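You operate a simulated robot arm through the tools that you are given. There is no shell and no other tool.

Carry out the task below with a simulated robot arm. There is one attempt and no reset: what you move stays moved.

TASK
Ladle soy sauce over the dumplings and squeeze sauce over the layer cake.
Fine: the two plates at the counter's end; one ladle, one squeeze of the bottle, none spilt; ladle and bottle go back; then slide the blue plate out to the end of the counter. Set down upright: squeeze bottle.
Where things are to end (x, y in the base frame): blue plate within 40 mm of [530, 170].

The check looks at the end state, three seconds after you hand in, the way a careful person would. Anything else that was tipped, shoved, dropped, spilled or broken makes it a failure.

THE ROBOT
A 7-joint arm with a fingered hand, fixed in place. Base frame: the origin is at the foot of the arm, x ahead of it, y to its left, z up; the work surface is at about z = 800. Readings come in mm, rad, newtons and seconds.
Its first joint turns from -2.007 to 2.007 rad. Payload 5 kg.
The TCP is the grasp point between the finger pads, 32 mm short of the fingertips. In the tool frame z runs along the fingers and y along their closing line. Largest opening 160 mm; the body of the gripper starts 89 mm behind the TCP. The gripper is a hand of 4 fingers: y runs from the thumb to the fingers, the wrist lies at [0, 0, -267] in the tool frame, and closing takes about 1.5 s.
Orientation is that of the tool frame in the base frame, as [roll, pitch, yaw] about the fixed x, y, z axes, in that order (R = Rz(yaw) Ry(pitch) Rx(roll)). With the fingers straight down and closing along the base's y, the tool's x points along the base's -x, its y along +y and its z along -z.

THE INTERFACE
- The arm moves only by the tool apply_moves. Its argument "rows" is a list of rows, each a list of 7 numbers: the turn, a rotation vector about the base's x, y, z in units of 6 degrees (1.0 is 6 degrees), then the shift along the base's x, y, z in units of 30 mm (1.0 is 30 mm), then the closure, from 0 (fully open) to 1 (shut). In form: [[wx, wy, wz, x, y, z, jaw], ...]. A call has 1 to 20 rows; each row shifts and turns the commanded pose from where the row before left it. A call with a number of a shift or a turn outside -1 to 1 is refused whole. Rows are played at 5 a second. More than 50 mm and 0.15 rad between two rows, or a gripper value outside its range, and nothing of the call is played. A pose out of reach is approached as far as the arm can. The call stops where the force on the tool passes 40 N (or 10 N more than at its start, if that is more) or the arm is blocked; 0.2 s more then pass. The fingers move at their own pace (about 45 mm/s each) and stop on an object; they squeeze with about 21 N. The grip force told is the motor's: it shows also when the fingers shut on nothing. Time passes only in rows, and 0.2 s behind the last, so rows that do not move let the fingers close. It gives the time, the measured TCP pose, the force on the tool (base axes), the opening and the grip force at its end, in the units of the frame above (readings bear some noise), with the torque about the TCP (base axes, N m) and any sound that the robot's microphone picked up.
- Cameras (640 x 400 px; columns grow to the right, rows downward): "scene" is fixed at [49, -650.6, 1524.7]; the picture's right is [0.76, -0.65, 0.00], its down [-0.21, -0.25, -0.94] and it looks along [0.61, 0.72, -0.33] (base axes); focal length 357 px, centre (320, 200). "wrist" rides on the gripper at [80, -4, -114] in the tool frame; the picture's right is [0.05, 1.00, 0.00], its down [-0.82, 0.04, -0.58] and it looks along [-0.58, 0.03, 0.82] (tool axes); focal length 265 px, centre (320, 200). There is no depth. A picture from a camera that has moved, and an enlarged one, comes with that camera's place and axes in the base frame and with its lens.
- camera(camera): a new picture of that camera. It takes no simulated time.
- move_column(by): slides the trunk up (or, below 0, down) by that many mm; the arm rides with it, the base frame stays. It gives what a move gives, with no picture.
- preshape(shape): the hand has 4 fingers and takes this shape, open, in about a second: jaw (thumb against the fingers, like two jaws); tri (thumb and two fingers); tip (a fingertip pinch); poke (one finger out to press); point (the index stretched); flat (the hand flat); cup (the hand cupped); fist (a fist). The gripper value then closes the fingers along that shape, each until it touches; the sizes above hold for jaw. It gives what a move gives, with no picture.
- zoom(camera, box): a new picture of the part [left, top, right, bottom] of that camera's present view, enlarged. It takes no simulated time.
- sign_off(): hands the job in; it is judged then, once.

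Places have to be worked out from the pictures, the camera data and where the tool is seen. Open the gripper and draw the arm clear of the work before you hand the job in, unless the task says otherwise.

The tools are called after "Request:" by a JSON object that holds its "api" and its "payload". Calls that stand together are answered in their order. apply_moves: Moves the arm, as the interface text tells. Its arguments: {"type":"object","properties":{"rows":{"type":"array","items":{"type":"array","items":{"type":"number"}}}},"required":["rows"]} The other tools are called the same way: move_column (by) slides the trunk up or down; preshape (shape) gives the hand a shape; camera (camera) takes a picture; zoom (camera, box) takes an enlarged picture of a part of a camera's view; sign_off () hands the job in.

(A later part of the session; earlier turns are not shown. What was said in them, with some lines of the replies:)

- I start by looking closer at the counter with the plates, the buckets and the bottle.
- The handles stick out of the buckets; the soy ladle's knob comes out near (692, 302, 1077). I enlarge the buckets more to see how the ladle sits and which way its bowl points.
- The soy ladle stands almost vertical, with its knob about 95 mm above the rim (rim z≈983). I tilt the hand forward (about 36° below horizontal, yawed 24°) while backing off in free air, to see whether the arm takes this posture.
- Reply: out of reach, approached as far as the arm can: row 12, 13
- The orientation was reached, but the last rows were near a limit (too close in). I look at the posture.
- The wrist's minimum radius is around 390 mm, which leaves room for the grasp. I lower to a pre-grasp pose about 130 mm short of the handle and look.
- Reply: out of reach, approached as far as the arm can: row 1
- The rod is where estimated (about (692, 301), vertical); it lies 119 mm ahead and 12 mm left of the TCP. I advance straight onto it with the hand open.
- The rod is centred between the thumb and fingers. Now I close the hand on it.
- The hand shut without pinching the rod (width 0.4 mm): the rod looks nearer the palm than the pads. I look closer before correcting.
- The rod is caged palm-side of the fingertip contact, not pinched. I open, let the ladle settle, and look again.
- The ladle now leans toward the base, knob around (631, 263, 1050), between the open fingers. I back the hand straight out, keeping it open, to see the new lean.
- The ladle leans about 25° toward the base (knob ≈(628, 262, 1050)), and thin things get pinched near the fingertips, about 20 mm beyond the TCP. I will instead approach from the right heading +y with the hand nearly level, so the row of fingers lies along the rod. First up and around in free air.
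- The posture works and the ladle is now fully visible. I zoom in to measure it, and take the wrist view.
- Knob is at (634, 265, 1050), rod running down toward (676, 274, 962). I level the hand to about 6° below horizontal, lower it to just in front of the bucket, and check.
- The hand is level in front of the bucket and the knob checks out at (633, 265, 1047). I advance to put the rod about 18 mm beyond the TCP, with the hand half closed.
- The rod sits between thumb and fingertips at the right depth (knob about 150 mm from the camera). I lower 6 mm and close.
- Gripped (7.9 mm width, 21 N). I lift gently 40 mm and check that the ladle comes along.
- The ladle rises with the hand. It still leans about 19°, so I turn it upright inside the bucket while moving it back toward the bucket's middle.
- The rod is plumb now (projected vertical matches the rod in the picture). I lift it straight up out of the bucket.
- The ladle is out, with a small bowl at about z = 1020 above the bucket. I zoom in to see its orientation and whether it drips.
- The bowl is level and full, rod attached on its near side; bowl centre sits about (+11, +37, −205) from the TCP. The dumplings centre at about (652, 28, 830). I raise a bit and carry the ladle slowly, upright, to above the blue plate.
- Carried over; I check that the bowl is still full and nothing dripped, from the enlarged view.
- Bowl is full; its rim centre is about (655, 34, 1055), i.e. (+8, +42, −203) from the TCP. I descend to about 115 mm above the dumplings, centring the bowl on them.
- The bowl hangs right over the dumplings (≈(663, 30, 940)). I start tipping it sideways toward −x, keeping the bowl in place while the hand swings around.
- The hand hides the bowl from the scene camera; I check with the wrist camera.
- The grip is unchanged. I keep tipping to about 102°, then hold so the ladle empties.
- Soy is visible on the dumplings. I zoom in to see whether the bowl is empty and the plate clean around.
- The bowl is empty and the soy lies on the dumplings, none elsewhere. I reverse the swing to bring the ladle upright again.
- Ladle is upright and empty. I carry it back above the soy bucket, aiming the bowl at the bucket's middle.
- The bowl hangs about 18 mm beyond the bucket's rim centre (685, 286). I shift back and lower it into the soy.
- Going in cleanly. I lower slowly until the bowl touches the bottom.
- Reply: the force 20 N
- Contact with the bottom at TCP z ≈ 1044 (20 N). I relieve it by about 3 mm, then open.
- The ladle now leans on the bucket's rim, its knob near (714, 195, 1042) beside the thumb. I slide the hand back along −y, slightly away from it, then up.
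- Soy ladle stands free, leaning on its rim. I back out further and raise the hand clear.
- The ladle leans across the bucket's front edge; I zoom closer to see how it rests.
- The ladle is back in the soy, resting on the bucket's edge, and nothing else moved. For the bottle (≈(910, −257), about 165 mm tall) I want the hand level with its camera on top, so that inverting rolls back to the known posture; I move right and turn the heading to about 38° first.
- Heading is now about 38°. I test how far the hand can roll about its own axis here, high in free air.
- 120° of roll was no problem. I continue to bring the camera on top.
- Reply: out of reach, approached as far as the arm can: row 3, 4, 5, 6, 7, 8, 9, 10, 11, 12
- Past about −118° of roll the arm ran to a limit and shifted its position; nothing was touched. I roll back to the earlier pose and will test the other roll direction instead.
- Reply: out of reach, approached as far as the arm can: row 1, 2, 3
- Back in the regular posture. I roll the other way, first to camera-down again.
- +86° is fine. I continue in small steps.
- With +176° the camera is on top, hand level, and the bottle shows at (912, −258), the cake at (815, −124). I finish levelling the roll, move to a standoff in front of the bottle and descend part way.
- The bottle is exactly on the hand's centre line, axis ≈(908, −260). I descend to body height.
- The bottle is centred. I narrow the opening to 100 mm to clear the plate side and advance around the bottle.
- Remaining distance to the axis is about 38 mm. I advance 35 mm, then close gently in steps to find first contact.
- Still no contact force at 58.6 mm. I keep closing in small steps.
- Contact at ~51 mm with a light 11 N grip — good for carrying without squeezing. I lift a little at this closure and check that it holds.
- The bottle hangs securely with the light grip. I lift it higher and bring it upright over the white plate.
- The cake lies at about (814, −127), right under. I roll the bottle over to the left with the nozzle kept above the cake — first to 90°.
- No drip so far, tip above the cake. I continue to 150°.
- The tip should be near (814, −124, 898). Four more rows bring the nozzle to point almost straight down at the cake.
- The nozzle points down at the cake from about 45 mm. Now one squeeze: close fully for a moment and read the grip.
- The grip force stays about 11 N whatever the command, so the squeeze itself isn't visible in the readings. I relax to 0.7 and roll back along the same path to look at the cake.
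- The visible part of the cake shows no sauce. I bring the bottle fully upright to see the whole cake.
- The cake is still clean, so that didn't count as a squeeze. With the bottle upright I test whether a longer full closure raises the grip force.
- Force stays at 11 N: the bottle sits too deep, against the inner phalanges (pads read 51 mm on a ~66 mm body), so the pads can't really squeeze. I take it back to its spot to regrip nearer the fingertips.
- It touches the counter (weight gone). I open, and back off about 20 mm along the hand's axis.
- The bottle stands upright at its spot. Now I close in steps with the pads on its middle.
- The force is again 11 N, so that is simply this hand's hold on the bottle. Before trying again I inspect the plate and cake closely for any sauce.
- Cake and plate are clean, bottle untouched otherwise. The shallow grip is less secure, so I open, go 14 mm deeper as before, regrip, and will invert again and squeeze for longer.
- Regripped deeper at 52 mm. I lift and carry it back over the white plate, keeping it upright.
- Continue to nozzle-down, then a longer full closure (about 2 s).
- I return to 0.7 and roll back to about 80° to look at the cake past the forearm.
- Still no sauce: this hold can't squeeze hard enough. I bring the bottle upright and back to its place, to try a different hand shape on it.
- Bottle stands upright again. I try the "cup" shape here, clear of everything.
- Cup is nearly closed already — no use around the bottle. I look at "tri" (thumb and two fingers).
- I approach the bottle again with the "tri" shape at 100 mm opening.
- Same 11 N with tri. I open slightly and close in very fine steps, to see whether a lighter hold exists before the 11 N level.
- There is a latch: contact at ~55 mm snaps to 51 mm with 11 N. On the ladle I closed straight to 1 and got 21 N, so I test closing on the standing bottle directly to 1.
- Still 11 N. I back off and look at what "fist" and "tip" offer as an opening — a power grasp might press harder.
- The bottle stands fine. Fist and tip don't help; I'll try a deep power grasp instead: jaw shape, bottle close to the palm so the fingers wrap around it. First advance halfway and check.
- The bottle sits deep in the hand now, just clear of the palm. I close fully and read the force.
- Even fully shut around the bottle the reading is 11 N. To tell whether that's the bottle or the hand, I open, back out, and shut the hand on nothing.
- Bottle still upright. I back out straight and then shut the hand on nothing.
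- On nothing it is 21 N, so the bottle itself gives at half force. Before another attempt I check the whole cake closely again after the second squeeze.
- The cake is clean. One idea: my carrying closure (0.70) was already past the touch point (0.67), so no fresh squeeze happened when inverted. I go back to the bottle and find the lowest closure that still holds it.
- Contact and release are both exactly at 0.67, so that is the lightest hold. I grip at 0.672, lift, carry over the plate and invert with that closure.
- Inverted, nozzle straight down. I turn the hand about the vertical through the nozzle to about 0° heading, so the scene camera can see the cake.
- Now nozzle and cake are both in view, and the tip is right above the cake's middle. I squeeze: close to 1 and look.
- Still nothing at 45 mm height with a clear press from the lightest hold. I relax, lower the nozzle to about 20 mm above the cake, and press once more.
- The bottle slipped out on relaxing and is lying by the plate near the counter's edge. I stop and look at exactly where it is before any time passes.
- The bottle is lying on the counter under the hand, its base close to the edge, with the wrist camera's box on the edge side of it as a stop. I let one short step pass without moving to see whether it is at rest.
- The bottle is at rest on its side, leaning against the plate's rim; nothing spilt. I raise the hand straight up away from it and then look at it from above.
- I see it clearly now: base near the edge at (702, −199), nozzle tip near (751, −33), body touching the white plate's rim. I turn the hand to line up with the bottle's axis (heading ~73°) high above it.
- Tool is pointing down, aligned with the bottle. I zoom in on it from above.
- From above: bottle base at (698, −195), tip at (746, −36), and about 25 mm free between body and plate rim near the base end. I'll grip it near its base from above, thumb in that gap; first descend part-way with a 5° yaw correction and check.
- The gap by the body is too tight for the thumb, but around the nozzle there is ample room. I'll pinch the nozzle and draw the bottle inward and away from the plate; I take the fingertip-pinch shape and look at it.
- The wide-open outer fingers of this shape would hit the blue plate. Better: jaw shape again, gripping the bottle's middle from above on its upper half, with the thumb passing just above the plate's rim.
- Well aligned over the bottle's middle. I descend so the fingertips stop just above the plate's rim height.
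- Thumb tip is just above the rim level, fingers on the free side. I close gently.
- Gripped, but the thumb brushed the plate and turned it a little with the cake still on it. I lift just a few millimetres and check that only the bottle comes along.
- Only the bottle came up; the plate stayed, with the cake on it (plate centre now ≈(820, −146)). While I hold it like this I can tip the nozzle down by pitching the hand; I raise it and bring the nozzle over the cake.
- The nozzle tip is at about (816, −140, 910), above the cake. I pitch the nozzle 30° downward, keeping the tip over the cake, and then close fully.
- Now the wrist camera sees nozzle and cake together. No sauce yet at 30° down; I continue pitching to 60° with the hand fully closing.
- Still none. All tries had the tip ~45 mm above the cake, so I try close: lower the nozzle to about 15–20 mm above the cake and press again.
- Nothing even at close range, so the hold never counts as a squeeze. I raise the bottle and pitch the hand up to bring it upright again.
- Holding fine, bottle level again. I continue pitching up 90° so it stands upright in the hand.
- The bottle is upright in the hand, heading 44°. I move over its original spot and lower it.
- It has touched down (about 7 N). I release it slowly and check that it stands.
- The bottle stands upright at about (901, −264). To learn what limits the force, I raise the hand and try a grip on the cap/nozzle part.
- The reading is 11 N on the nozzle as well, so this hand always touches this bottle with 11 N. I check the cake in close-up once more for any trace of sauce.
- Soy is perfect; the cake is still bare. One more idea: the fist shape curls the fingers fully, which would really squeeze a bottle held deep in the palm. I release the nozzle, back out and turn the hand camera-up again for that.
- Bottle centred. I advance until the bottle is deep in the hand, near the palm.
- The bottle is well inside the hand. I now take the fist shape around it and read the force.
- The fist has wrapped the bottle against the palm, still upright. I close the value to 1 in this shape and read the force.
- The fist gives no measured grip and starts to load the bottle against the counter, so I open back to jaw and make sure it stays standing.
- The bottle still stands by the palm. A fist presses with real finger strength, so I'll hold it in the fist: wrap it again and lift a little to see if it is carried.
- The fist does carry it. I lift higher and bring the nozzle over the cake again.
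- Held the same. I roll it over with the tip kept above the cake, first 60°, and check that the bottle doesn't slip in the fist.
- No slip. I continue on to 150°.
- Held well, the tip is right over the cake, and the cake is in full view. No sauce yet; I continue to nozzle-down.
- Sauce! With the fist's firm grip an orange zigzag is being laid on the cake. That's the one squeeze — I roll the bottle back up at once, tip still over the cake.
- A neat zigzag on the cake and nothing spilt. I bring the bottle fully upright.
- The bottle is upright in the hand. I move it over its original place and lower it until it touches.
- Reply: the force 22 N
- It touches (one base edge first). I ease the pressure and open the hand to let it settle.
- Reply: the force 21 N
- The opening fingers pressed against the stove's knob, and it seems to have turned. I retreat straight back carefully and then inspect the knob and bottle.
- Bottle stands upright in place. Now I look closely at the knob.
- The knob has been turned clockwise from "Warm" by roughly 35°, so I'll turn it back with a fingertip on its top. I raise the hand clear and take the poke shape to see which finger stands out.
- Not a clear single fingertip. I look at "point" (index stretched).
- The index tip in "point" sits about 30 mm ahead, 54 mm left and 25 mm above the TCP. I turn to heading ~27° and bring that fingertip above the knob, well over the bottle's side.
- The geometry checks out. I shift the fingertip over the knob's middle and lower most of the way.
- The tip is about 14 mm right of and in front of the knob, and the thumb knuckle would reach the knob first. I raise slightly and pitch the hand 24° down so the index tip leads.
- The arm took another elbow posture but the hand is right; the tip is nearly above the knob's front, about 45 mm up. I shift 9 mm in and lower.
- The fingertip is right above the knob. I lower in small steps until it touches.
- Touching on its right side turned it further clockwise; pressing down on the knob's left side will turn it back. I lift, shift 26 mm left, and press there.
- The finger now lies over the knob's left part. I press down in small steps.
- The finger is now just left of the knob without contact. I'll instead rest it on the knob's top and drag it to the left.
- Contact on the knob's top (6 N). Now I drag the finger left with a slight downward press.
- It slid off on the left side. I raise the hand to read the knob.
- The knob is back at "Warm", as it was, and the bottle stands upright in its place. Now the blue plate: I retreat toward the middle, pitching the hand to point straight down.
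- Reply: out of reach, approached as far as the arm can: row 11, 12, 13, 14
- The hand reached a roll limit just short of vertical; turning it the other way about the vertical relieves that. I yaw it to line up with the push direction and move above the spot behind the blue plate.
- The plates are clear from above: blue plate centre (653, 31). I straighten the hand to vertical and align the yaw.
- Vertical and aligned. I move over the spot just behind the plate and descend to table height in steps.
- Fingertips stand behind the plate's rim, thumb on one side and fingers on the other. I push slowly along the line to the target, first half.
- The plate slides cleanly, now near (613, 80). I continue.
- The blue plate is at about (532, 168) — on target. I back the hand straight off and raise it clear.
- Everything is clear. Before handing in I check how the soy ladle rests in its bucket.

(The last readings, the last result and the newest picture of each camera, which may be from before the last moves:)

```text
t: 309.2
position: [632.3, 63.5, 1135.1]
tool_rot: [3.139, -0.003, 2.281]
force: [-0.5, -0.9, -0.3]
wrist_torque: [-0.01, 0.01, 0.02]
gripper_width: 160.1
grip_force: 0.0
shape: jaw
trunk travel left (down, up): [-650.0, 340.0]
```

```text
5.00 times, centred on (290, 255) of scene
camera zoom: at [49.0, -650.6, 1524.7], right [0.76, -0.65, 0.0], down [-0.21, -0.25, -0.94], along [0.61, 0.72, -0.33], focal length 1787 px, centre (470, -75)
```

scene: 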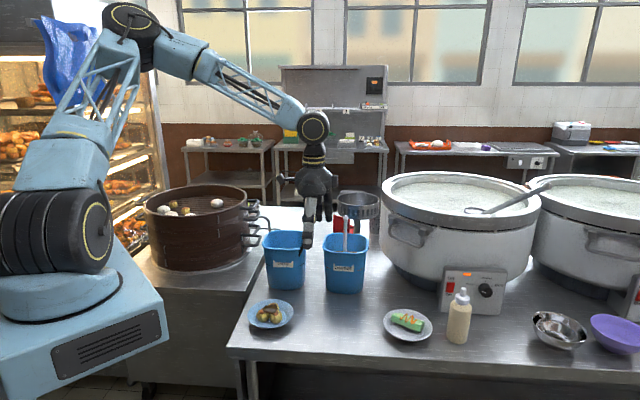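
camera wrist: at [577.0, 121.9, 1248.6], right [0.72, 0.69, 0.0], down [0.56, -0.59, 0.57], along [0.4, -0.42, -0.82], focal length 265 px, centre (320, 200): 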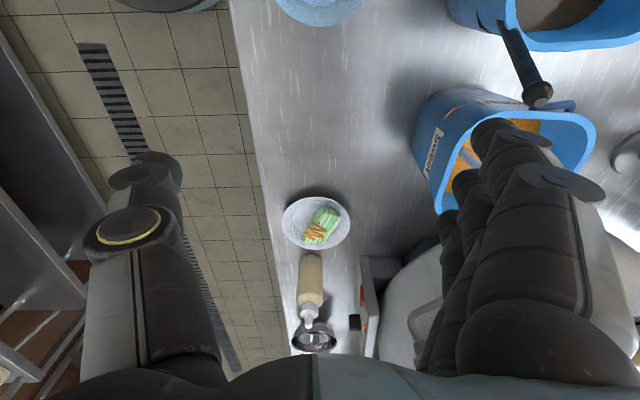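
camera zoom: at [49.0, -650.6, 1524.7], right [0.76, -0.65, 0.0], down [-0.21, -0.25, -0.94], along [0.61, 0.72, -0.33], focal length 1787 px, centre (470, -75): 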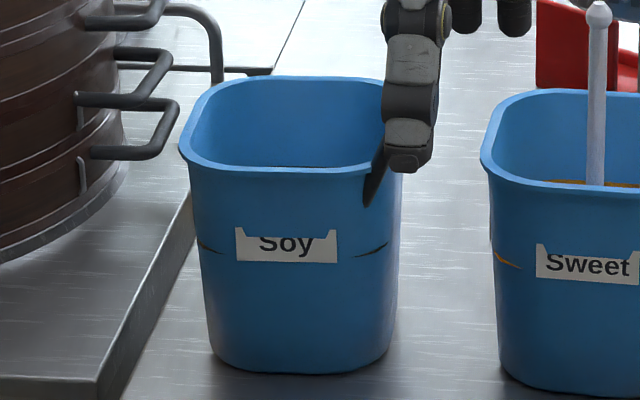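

The ladle's bowl is inside the soy and its handle rests in the bucket's corner, steady. I raise the open hand well clear of the work and take a last look.

Request:
{"api": "apply_moves", "payload": {"rows": [[0, 0, 0, 0, 0, 0.9, 0], [0, 0, 0, 0, 0, 0.9, 0], [0, 0, 0, 0, 0, 0.9, 0], [0, 0, 0, 0, 0, 0.9, 0], [0, 0, 0, 0, 0, 0.9, 0], [0, 0, 0, 0, 0, 0.9, 0], [0, 0, 0, 0, 0, 0.9, 0], [0, 0, 0, 0, 0, 0.9, 0], [0, 0, 0, 0, 0, 0, 0], [0, 0, 0, 0, 0, 0, 0]]}}

Request:
{"api": "camera", "payload": {"camera": "scene"}}

Request:
{"api": "zoom", "payload": {"camera": "scene", "box": [230, 230, 520, 370]}}

```text
t: 311.4
position: [630.2, 64.2, 1350.6]
tool_rot: [3.141, -0.005, 2.281]
force: [0.0, 0.5, 0.9]
wrist_torque: [-0.03, 0.02, 0.0]
gripper_width: 160.1
grip_force: 0.0
shape: jaw
trunk travel left (down, up): [-650.0, 340.0]
```

```text
taken
```

scene: 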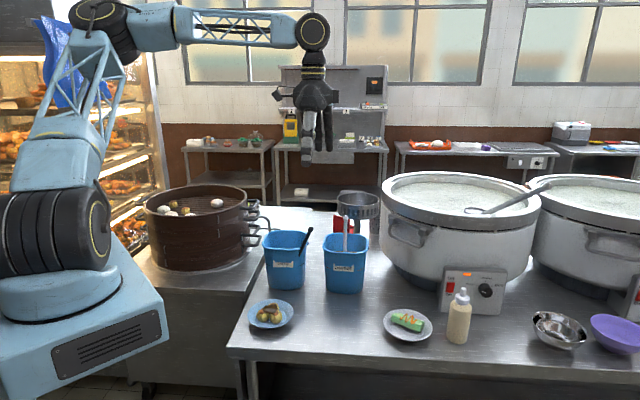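

```text
2.21 times, centred on (375, 300) of scene
camera zoom: at [49.0, -650.6, 1524.7], right [0.76, -0.65, 0.0], down [-0.21, -0.25, -0.94], along [0.61, 0.72, -0.33], focal length 789 px, centre (199, -21)
```

zoom: 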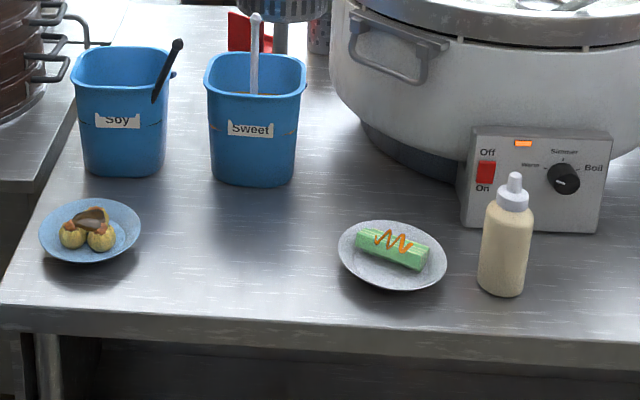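

Soy is on the dumplings and the sauce zigzag is on the cake. The ladle is back in the soy bucket, the bottle stands upright, the knob is at "Warm", and the blue plate is at about (535, 167). The hand is open and clear, so I hand the job in.

Request:
{"api": "sign_off", "payload": {}}

```text
The job is handed in.
```

The dumplings have one ladle of soy, the cake has one squeeze of sauce, and the job is handed in. I saw nothing spilt on the counter, but not everything went cleanly, and some of it may count against the check.

**End state**
- **Blue plate:** about (535, 167) by the cameras, well within 40 mm of (530, 170).
- **Ladle:** back in the soy bucket, leaning into the front corner. It stood upright at the start. In the pictures the handle cuts slightly through the bucket wall.
- **Bottle:** upright, within about 10 mm of where it started.
- **Arm:** raised clear with the hand open.

**What went wrong**
- **Dropped bottle:** on an early try I relaxed the grip too far and the bottle fell onto the counter beside the white plate. I picked it up and stood it again; no sauce came out.
- **White plate moved:** the fall and the pickup shifted it about 12 mm and turned it with the cake on it. I left it there.
- **Stove knob turned:** when the hand opened to release the bottle, the fingers pushed the knob off "Warm". I turned it back, and it looks the same as in the first pictures.

The usual finger grip held the bottle too softly to squeeze it. Wrapping it in a fist worked. I rolled the bottle back up once I saw sauce on the cake.
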